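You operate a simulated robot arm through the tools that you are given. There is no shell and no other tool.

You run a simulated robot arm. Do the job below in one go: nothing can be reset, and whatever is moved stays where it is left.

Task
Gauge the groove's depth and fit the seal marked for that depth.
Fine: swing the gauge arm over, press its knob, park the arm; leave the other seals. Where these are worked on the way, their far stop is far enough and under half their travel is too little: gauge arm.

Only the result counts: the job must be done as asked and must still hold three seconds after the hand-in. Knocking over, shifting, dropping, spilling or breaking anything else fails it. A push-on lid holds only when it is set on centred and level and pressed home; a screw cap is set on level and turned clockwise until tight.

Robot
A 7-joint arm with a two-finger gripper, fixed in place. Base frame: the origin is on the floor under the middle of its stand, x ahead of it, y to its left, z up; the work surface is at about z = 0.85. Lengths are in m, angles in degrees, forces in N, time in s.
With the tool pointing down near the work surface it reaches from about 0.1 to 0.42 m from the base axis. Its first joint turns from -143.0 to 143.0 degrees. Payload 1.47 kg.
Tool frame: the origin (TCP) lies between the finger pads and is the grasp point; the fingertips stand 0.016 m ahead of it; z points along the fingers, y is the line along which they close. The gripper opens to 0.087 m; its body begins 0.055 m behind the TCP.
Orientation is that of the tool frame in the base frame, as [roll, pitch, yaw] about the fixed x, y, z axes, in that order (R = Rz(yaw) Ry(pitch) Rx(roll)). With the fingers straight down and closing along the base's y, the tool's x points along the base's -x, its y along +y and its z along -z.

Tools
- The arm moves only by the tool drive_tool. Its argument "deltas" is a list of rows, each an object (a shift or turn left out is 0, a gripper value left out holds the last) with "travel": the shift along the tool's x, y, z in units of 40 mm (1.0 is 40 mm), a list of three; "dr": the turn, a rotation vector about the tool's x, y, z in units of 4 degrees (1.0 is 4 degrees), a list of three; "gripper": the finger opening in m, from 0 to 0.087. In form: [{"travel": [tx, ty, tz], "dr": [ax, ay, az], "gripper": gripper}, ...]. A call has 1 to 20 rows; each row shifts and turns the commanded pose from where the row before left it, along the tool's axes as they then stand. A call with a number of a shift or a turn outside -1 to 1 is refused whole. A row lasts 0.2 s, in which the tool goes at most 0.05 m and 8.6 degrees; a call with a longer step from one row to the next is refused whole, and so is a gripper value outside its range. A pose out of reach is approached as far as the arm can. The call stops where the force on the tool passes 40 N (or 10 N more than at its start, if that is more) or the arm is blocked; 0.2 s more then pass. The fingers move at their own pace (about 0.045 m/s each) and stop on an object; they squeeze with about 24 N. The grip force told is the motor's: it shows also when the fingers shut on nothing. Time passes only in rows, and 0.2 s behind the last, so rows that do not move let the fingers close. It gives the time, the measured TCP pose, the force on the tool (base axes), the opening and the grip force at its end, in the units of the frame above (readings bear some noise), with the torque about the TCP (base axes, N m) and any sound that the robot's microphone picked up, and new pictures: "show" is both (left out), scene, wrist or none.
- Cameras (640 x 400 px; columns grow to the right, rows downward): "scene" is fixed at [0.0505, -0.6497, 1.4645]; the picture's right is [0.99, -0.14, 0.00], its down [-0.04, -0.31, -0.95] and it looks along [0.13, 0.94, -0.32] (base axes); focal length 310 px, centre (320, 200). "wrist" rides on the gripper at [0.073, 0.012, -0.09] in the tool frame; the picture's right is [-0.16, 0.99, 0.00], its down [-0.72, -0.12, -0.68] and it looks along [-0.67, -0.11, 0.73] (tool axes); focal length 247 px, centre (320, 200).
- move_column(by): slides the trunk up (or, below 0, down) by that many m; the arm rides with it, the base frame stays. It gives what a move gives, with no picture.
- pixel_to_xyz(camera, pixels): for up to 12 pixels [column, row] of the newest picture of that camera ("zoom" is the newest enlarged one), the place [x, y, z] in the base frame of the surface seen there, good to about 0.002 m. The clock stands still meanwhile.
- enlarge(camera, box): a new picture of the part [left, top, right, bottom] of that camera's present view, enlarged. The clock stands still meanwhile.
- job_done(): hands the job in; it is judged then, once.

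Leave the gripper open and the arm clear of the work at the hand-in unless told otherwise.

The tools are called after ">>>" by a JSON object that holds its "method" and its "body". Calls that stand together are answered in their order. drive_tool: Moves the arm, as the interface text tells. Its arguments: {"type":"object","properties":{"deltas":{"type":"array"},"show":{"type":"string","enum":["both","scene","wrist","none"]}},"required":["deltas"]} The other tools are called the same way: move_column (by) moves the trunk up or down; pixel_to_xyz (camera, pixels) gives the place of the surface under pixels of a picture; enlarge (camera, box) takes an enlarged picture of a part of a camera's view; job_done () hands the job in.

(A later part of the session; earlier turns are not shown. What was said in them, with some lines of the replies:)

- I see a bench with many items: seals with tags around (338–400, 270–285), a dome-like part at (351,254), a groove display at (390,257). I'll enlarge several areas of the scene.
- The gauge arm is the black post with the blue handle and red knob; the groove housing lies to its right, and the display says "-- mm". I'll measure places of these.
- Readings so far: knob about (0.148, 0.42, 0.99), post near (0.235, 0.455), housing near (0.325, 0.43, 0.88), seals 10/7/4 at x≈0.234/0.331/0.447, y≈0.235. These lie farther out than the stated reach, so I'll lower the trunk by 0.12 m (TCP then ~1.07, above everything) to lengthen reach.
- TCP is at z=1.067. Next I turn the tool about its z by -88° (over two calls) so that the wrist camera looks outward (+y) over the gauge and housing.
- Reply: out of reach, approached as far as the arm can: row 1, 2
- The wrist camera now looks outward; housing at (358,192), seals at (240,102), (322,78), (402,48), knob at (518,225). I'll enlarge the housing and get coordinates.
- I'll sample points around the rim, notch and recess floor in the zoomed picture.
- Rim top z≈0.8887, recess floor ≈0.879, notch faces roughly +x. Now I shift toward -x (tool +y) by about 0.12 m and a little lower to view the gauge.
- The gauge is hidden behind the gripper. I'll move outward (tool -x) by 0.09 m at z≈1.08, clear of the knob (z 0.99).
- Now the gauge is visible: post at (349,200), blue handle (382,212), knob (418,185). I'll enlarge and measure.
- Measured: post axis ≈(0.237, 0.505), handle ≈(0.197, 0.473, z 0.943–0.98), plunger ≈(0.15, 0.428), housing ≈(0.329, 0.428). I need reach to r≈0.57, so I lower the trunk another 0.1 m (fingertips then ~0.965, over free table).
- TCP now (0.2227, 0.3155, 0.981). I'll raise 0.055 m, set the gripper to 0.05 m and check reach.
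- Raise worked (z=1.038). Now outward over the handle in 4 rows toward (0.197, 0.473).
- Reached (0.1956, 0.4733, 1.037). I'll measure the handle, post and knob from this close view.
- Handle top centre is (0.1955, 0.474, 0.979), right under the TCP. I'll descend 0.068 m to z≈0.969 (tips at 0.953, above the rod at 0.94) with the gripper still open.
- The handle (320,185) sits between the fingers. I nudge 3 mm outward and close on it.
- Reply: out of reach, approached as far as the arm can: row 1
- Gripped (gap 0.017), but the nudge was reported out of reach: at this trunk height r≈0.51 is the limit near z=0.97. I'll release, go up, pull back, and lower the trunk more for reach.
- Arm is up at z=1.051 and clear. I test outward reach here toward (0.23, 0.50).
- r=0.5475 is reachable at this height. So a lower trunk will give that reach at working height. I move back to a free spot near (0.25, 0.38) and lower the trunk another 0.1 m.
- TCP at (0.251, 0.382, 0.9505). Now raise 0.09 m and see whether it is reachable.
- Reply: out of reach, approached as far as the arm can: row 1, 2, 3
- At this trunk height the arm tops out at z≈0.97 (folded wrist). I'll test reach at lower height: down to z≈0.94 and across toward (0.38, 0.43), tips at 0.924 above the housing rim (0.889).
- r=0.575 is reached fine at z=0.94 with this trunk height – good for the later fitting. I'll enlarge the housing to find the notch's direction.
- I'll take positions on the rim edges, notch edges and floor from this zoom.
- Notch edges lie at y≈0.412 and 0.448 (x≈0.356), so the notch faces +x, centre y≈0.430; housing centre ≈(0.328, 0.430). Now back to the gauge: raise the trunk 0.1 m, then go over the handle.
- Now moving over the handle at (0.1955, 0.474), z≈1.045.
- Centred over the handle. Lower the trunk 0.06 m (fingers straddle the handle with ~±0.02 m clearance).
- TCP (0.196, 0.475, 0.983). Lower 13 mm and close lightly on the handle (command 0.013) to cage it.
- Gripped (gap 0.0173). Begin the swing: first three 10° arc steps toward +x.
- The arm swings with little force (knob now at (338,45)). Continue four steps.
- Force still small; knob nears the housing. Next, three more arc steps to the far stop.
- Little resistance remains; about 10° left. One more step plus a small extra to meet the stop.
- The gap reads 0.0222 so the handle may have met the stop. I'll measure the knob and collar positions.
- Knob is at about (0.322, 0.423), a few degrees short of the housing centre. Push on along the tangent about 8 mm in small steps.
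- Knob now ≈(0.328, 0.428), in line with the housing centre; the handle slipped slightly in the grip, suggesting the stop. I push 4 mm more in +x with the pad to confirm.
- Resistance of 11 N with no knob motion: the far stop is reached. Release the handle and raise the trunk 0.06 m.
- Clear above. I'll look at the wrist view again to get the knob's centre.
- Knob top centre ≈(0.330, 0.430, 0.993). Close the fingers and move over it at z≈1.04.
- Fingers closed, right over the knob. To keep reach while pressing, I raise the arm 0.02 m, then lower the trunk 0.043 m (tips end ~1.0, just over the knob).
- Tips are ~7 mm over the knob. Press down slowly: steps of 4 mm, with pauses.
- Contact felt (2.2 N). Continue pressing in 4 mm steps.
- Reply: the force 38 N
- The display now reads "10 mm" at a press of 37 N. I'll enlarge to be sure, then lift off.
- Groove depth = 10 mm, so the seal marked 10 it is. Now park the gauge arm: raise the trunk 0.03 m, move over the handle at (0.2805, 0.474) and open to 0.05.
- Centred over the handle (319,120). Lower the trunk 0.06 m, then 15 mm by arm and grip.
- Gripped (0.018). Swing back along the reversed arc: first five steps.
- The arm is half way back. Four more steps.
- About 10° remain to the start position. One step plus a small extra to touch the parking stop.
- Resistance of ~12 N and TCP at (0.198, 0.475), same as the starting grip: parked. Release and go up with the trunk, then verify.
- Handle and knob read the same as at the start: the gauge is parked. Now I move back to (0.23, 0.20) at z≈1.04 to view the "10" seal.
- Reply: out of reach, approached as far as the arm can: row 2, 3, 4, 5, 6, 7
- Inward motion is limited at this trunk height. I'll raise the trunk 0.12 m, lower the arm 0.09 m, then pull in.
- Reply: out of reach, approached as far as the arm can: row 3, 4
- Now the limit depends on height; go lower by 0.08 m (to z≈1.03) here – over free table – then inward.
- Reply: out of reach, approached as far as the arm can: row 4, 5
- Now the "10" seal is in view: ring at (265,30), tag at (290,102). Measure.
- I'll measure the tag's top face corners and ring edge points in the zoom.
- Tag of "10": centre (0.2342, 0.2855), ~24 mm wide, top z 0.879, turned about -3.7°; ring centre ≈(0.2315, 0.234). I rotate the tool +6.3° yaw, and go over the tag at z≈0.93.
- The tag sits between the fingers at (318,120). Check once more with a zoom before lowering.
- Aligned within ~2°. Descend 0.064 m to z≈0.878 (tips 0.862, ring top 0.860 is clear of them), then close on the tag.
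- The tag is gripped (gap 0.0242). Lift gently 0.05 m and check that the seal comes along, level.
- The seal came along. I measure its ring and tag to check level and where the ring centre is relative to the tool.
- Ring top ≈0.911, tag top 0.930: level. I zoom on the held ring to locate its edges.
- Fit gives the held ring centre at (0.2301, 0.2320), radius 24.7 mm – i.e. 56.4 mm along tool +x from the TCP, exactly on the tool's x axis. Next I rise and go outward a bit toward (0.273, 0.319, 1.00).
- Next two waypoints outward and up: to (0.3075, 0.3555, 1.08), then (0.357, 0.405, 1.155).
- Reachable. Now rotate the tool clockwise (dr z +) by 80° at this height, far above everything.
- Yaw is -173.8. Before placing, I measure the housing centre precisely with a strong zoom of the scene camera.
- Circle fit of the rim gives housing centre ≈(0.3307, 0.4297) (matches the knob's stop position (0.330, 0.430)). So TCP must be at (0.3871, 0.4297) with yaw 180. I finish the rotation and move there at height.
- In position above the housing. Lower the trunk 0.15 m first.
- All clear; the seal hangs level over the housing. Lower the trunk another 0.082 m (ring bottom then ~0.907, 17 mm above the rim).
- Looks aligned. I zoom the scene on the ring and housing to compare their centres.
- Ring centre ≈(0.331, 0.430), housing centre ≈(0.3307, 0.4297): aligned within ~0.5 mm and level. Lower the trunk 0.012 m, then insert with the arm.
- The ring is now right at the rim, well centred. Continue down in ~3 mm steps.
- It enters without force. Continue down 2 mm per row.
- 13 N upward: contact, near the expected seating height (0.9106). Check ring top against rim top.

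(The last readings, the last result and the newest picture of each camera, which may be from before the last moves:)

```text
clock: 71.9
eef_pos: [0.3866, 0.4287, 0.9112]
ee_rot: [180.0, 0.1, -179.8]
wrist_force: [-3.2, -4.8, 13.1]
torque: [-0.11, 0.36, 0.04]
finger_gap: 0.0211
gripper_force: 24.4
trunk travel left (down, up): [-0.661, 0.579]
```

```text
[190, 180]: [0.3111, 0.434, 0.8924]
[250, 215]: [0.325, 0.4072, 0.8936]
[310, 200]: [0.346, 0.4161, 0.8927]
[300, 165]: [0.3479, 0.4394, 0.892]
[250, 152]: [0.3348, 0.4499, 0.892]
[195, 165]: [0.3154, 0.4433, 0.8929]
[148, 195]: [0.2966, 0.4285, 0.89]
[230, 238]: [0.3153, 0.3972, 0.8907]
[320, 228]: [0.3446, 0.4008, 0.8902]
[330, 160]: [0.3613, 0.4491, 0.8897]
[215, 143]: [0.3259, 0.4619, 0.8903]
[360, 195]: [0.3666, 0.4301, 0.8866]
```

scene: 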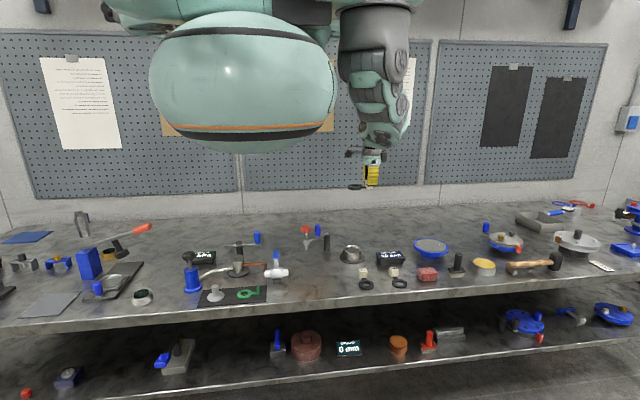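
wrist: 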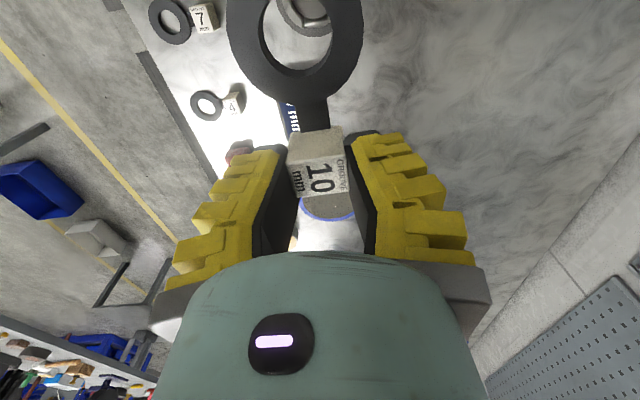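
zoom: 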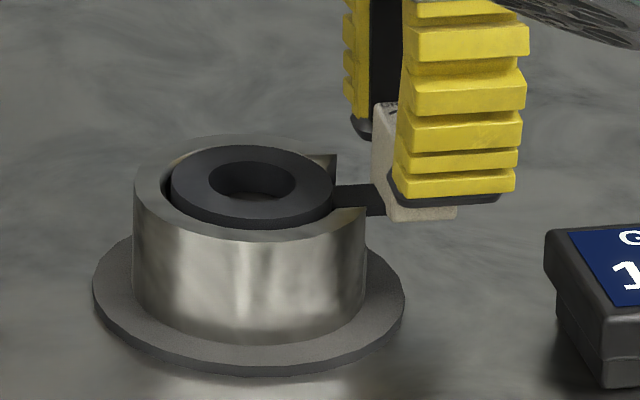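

Ring top reads ~2 mm over the rim (within error, perhaps not fully home). I release the tag gently, rise, and inspect before pressing it home.

>>> {"method": "drive_tool", "body": {"deltas": [{"travel": [0, 0.02, -0.01]}, {"gripper": 0.035}, {}, {"gripper": 0.055}, {}, {}], "show": "none"}}

>>> {"method": "enlarge", "body": {"camera": "scene", "box": [340, 234, 376, 266]}}

```text
clock: 73.3
eef_pos: [0.3865, 0.4315, 0.9111]
ee_rot: [180.0, 0.0, -179.9]
wrist_force: [0.2, -0.3, 0.2]
torque: [0.01, -0.01, 0.0]
finger_gap: 0.0601
gripper_force: 3.4
trunk travel left (down, up): [-0.661, 0.579]
```

```text
12.50 times, centred on (358, 250) of scene
```

zoom: 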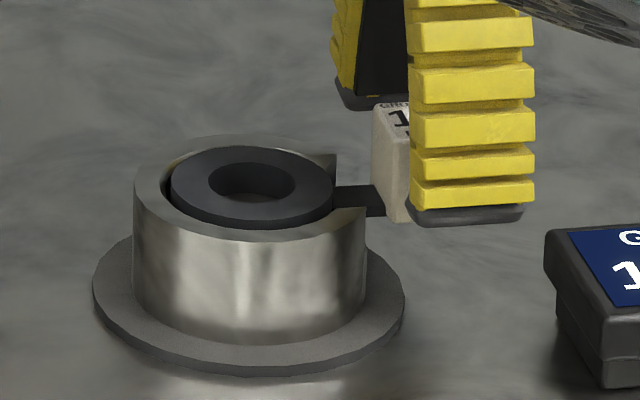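

>>> {"method": "pixel_to_xyz", "body": {"camera": "zoom", "pixels": [[185, 185], [250, 217], [310, 205], [310, 170], [250, 153], [200, 163], [148, 195], [230, 238], [320, 228], [330, 160], [215, 143], [250, 192]]}}

>>> {"method": "drive_tool", "body": {"deltas": [{"travel": [0, 0, -0.5]}, {"travel": [0, 0, -0.4]}, {}], "show": "both"}}

```text
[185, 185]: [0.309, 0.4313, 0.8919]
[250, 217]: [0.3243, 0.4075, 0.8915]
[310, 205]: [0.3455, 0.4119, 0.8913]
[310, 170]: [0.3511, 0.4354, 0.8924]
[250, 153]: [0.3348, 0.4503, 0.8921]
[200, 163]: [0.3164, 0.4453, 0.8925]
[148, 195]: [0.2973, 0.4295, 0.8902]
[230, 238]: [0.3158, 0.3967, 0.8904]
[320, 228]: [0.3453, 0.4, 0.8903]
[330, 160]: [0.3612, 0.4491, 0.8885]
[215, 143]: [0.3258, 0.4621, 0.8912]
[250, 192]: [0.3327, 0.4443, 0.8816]
```

```text
clock: 74.1
eef_pos: [0.3873, 0.4302, 0.9469]
ee_rot: [180.0, 0.0, -179.9]
wrist_force: [0.2, -0.3, 0.8]
torque: [-0.01, 0.0, -0.02]
finger_gap: 0.06
gripper_force: 3.7
trunk travel left (down, up): [-0.661, 0.579]
```

scene: 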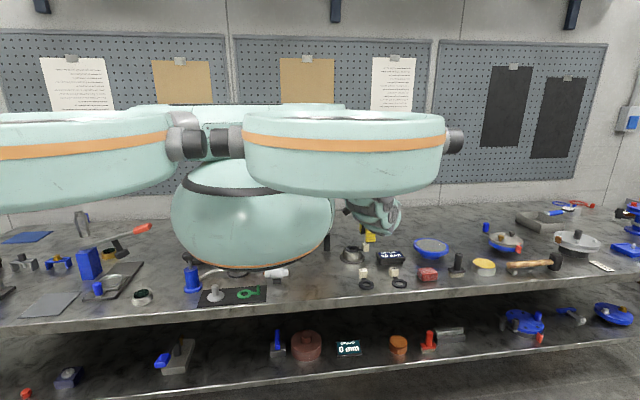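
wrist: 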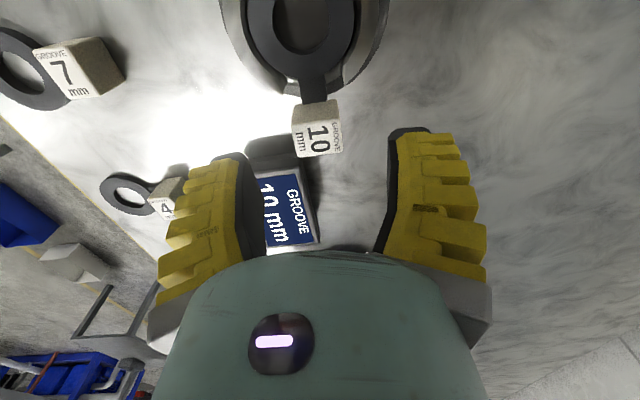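

The seal stayed level in the recess with its neck in the notch. I check heights with the wrist camera.

>>> {"method": "enlarge", "body": {"camera": "wrist", "box": [215, 0, 395, 110]}}

```text
3.56 times, centred on (305, 55) of wrist
```

zoom: 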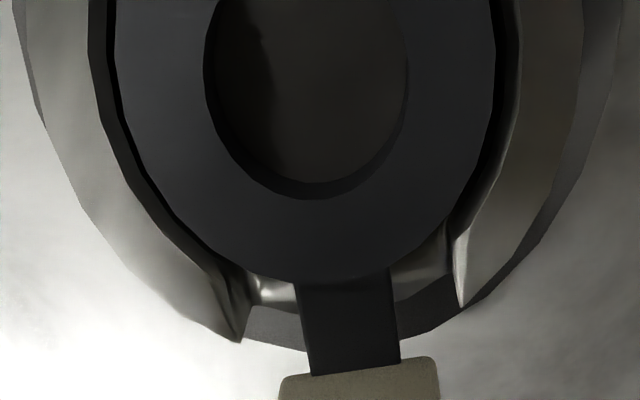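

>>> {"method": "pixel_to_xyz", "body": {"camera": "zoom", "pixels": [[140, 60], [170, 160], [240, 230], [310, 235], [400, 210], [450, 120], [470, 30], [200, 260], [100, 130], [490, 250], [550, 120], [300, 100]]}}

>>> {"method": "pixel_to_xyz", "body": {"camera": "zoom", "pixels": [[118, 60], [495, 60], [95, 60], [518, 60], [285, 282], [340, 350], [270, 290], [420, 280], [300, 375], [400, 362], [540, 60], [70, 60]]}}

```text
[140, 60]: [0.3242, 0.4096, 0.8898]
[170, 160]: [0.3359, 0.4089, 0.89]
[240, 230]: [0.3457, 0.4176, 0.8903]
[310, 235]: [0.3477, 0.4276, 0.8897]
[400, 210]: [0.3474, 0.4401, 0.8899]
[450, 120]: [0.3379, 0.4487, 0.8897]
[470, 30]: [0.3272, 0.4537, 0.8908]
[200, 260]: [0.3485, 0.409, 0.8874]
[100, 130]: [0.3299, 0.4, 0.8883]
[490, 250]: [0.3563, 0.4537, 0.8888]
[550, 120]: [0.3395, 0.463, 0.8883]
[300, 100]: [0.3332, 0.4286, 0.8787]
```

```text
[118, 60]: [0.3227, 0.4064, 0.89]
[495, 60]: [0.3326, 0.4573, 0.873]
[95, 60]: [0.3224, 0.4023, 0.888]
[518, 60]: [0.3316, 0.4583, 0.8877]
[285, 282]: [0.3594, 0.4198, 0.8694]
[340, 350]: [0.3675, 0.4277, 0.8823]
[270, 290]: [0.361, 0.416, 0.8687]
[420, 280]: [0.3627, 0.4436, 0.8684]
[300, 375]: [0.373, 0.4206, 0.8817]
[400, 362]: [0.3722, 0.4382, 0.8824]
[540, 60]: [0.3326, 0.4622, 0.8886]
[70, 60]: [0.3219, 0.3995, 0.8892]
```

By the wrist camera: ring top 0.890, floor 0.8787, rim 0.8884 – the ring (11 mm thick as measured on the bench) rests on the floor, level and centred, neck in the notch. To be sure it is home, I'll move over the ring centre and give it a light press with both fingertips on the ring.

>>> {"method": "drive_tool", "body": {"deltas": [{"travel": [0.7, 0, -0.05]}, {"travel": [0.7, 0, 0], "gripper": 0.027}, {}, {}, {}], "show": "both"}}

```text
clock: 75.3
eef_pos: [0.3303, 0.4304, 0.9486]
ee_rot: [180.0, 0.0, -179.8]
wrist_force: [0.3, 0.2, 0.3]
torque: [-0.01, 0.01, -0.02]
finger_gap: 0.0331
gripper_force: 4.4
trunk travel left (down, up): [-0.661, 0.579]
```

scene: 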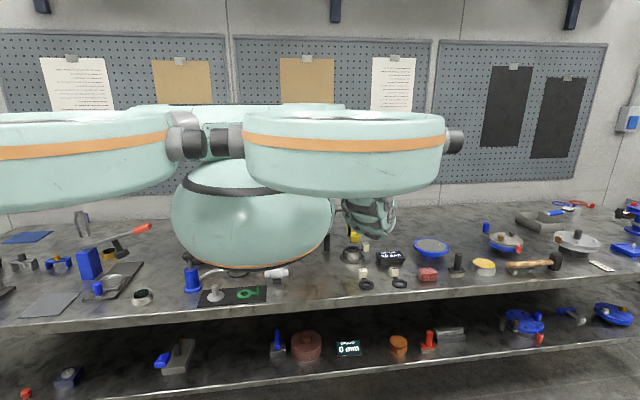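
wrist: 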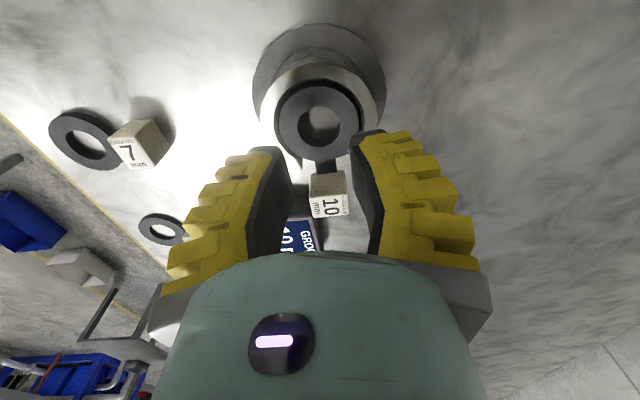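

A clear view of the seal in the housing. Enlarge to inspect.

>>> {"method": "enlarge", "body": {"camera": "wrist", "box": [240, 20, 400, 220]}}

>>> {"method": "pixel_to_xyz", "body": {"camera": "wrist", "pixels": [[290, 110], [350, 105], [320, 92], [318, 152], [295, 135], [345, 135], [320, 118], [270, 105], [375, 105], [320, 70], [320, 195], [327, 200]]}}

```text
2.00 times, centred on (320, 120) of wrist
```

zoom: 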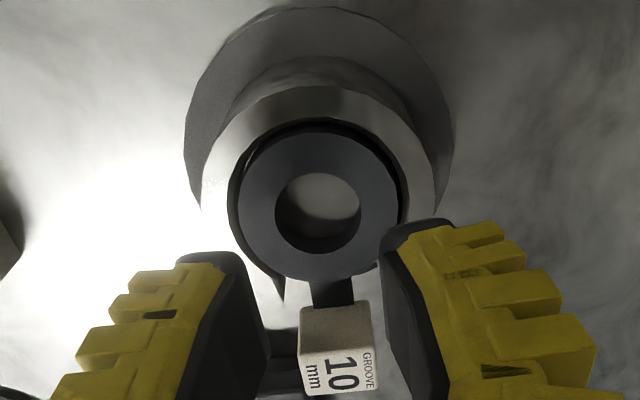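

```text
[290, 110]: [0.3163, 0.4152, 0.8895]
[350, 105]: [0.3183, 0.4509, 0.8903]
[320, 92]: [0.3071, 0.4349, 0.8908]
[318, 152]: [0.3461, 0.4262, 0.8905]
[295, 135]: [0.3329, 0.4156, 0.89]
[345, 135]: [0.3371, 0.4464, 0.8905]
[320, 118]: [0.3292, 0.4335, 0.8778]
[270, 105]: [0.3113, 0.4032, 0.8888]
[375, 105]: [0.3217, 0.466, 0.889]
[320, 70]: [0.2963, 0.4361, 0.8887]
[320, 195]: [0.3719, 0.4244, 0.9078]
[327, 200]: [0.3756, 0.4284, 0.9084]
```

Seal is level and centred. Light press: descend 36 mm, then small steps until ~10 N.

>>> {"method": "drive_tool", "body": {"deltas": [{"travel": [0, -0.015, 0.5]}, {"travel": [0, 0, 0.4]}, {}], "show": "none"}}

>>> {"method": "enlarge", "body": {"camera": "scene", "box": [335, 225, 380, 266]}}

```text
clock: 76.1
eef_pos: [0.3302, 0.4305, 0.9124]
ee_rot: [180.0, -0.1, -179.9]
wrist_force: [-0.3, 0.2, -0.1]
torque: [-0.01, 0.0, -0.01]
finger_gap: 0.033
gripper_force: 4.5
trunk travel left (down, up): [-0.661, 0.579]
```

```text
9.76 times, centred on (358, 246) of scene
```

zoom: 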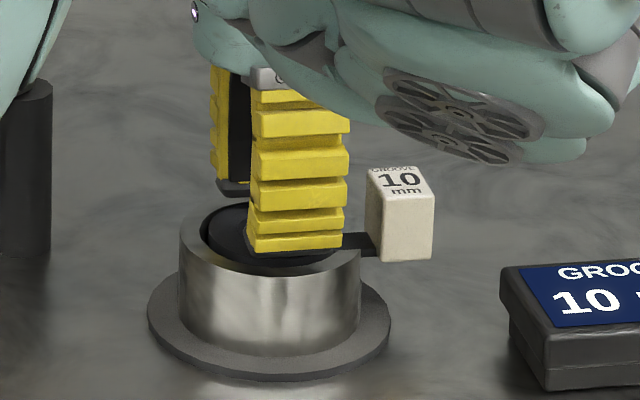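

The forearm hangs near the tag; I check its clearance before pressing.

>>> {"method": "pixel_to_xyz", "body": {"camera": "zoom", "pixels": [[500, 155], [440, 140], [400, 115], [400, 180], [300, 245], [220, 190], [560, 155], [430, 250]]}}

```text
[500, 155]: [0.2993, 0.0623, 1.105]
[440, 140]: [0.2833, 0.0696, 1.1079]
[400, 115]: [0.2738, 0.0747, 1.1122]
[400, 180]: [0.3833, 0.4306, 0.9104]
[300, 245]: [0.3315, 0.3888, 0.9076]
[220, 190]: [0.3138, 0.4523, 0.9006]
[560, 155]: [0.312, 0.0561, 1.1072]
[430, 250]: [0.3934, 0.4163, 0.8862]
```

The forearm is actually far nearer the robot (y≈0.06), no conflict. Continue: 4 mm, then 1.6 mm steps until contact.

>>> {"method": "drive_tool", "body": {"deltas": [{"travel": [0, 0, 0.1]}, {"travel": [0, 0, 0.04]}, {"travel": [0, 0, 0.04]}, {}], "show": "none"}}

```text
clock: 77.1
eef_pos: [0.3319, 0.4306, 0.9071]
ee_rot: [179.8, 0.1, -179.8]
wrist_force: [-0.3, -0.8, 10.5]
torque: [0.0, 0.08, -0.01]
finger_gap: 0.03
gripper_force: 1.3
trunk travel left (down, up): [-0.661, 0.579]
```

Contact with 10.5 N at tip height ≈0.891 – that is the seated ring's top. One slight further press, then lift off.

>>> {"method": "drive_tool", "body": {"deltas": [{"travel": [0, 0, 0.04]}, {}, {"travel": [0, 0, -0.3]}, {"travel": [0, 0, -0.5]}, {"travel": [0, 0, -0.2]}, {}], "show": "both"}}

```text
clock: 78.5
eef_pos: [0.3292, 0.428, 0.9434]
ee_rot: [180.0, 0.0, -179.9]
wrist_force: [0.6, -1.5, 0.9]
torque: [0.01, 0.03, -0.01]
finger_gap: 0.033
gripper_force: 4.3
trunk travel left (down, up): [-0.661, 0.579]
```

scene: 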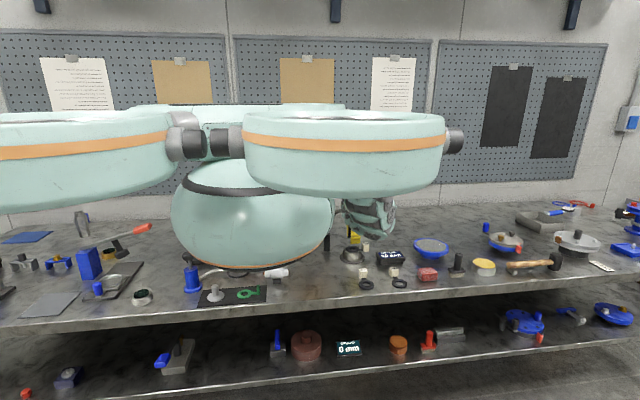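
wrist: 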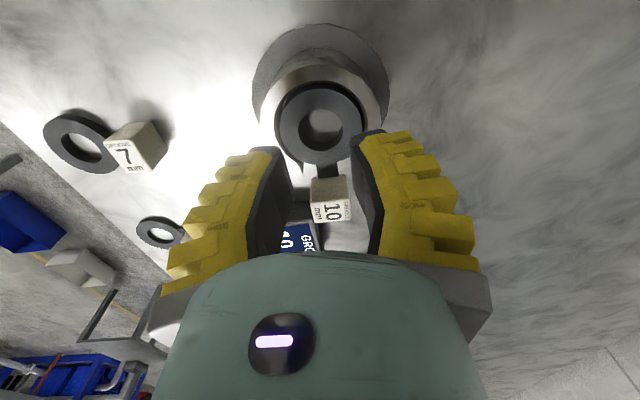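

Seal still in place. Check heights again after pressing.

>>> {"method": "pixel_to_xyz", "body": {"camera": "wrist", "pixels": [[290, 113], [352, 108], [320, 95], [318, 155], [295, 138], [345, 138], [322, 120], [270, 108], [378, 108], [320, 72], [322, 200], [329, 205]]}}

>>> {"method": "enlarge", "body": {"camera": "wrist", "box": [240, 20, 400, 220]}}

```text
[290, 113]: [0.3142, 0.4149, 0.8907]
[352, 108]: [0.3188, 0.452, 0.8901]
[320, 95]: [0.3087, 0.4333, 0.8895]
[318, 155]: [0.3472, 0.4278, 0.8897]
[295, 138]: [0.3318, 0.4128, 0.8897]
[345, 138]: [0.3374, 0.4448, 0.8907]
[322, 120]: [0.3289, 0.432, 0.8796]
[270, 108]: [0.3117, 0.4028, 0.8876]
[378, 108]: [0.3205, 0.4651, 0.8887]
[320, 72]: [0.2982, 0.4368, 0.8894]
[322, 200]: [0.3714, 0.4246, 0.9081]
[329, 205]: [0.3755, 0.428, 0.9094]
```

```text
2.00 times, centred on (320, 120) of wrist
```

zoom: 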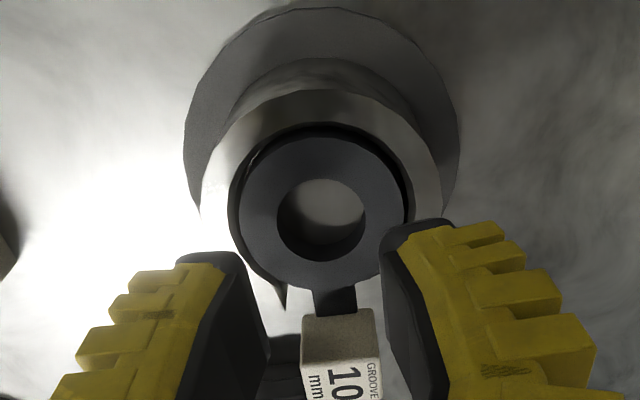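

The ring is level at 0.890 and seated. Now withdraw straight up with the trunk by 0.2 m, then open the gripper.

>>> {"method": "move_column", "body": {"by": 0.2}}

>>> {"method": "drive_tool", "body": {"deltas": [{"gripper": 0.085}, {}, {}, {}], "show": "both"}}

>>> {"method": "enlarge", "body": {"camera": "scene", "box": [280, 215, 420, 295]}}

```text
clock: 80.7
eef_pos: [0.3315, 0.4291, 1.1428]
ee_rot: [180.0, 0.1, 180.0]
wrist_force: [-0.8, 0.1, 0.3]
torque: [0.02, -0.02, 0.02]
finger_gap: 0.0331
gripper_force: 4.2
trunk travel left (down, up): [-0.861, 0.379]
```

```text
clock: 81.7
eef_pos: [0.3304, 0.4293, 1.1432]
ee_rot: [179.9, 0.0, -179.9]
wrist_force: [0.1, -0.2, -0.1]
torque: [0.01, 0.0, -0.01]
finger_gap: 0.0854
gripper_force: 0.2
trunk travel left (down, up): [-0.861, 0.379]
```

scene: 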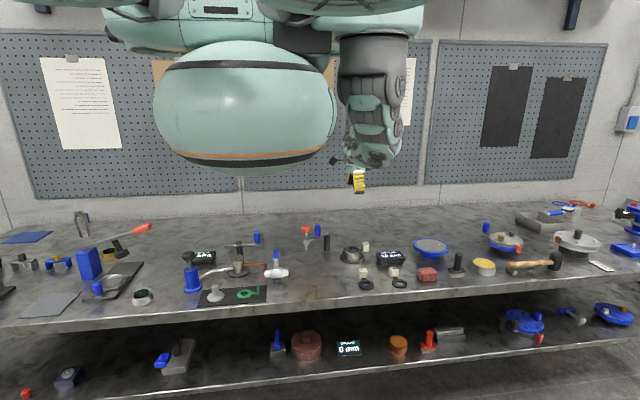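
wrist: 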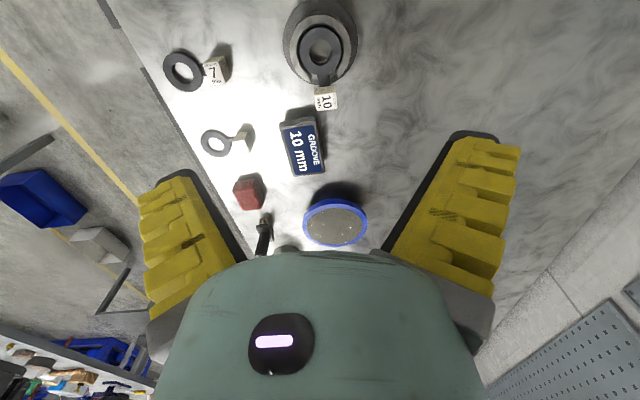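

```text
4.57 times, centred on (350, 255) of scene
```

zoom: 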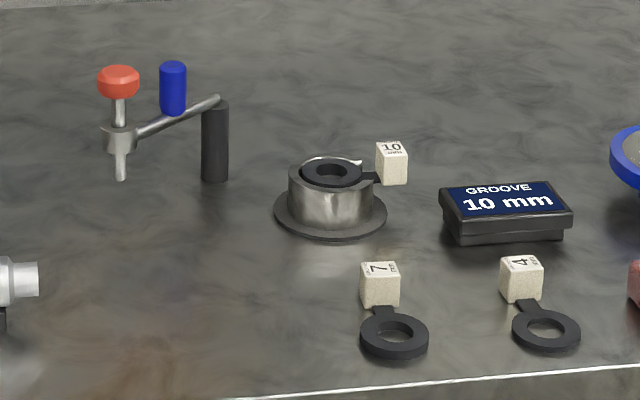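

The gauge arm is parked as at the start. The display reads 10 mm and the "10" seal sits level in the housing with its tag out through the notch. Seals 7 and 4 are untouched, the gripper is open and the arm is clear above, so I hand the job in.

>>> {"method": "job_done", "body": {}}

```text
The job is handed in.
```

I gauged the groove at 10 mm and fitted the seal marked 10. The job is handed in, but I got no verdict back.

- **Gauging:** I swung the gauge arm to its far stop over the housing and pressed the knob until the display read "10 mm". I then swung the arm back to its parking stop; its handle and knob measured the same as at the start.
- **Seal:** the 10 seal sits level and centred on the groove floor, with its neck through the notch. I pressed it lightly (a bit over 10 N) to make sure it was home. Its top stands about 1–2 mm above the rim; it measured about 11 mm thick on the bench and rests on the floor.
- **Everything else:** I didn't touch the 7 and 4 seals, and saw nothing else moved. I left the gripper open and the arm well above the work.
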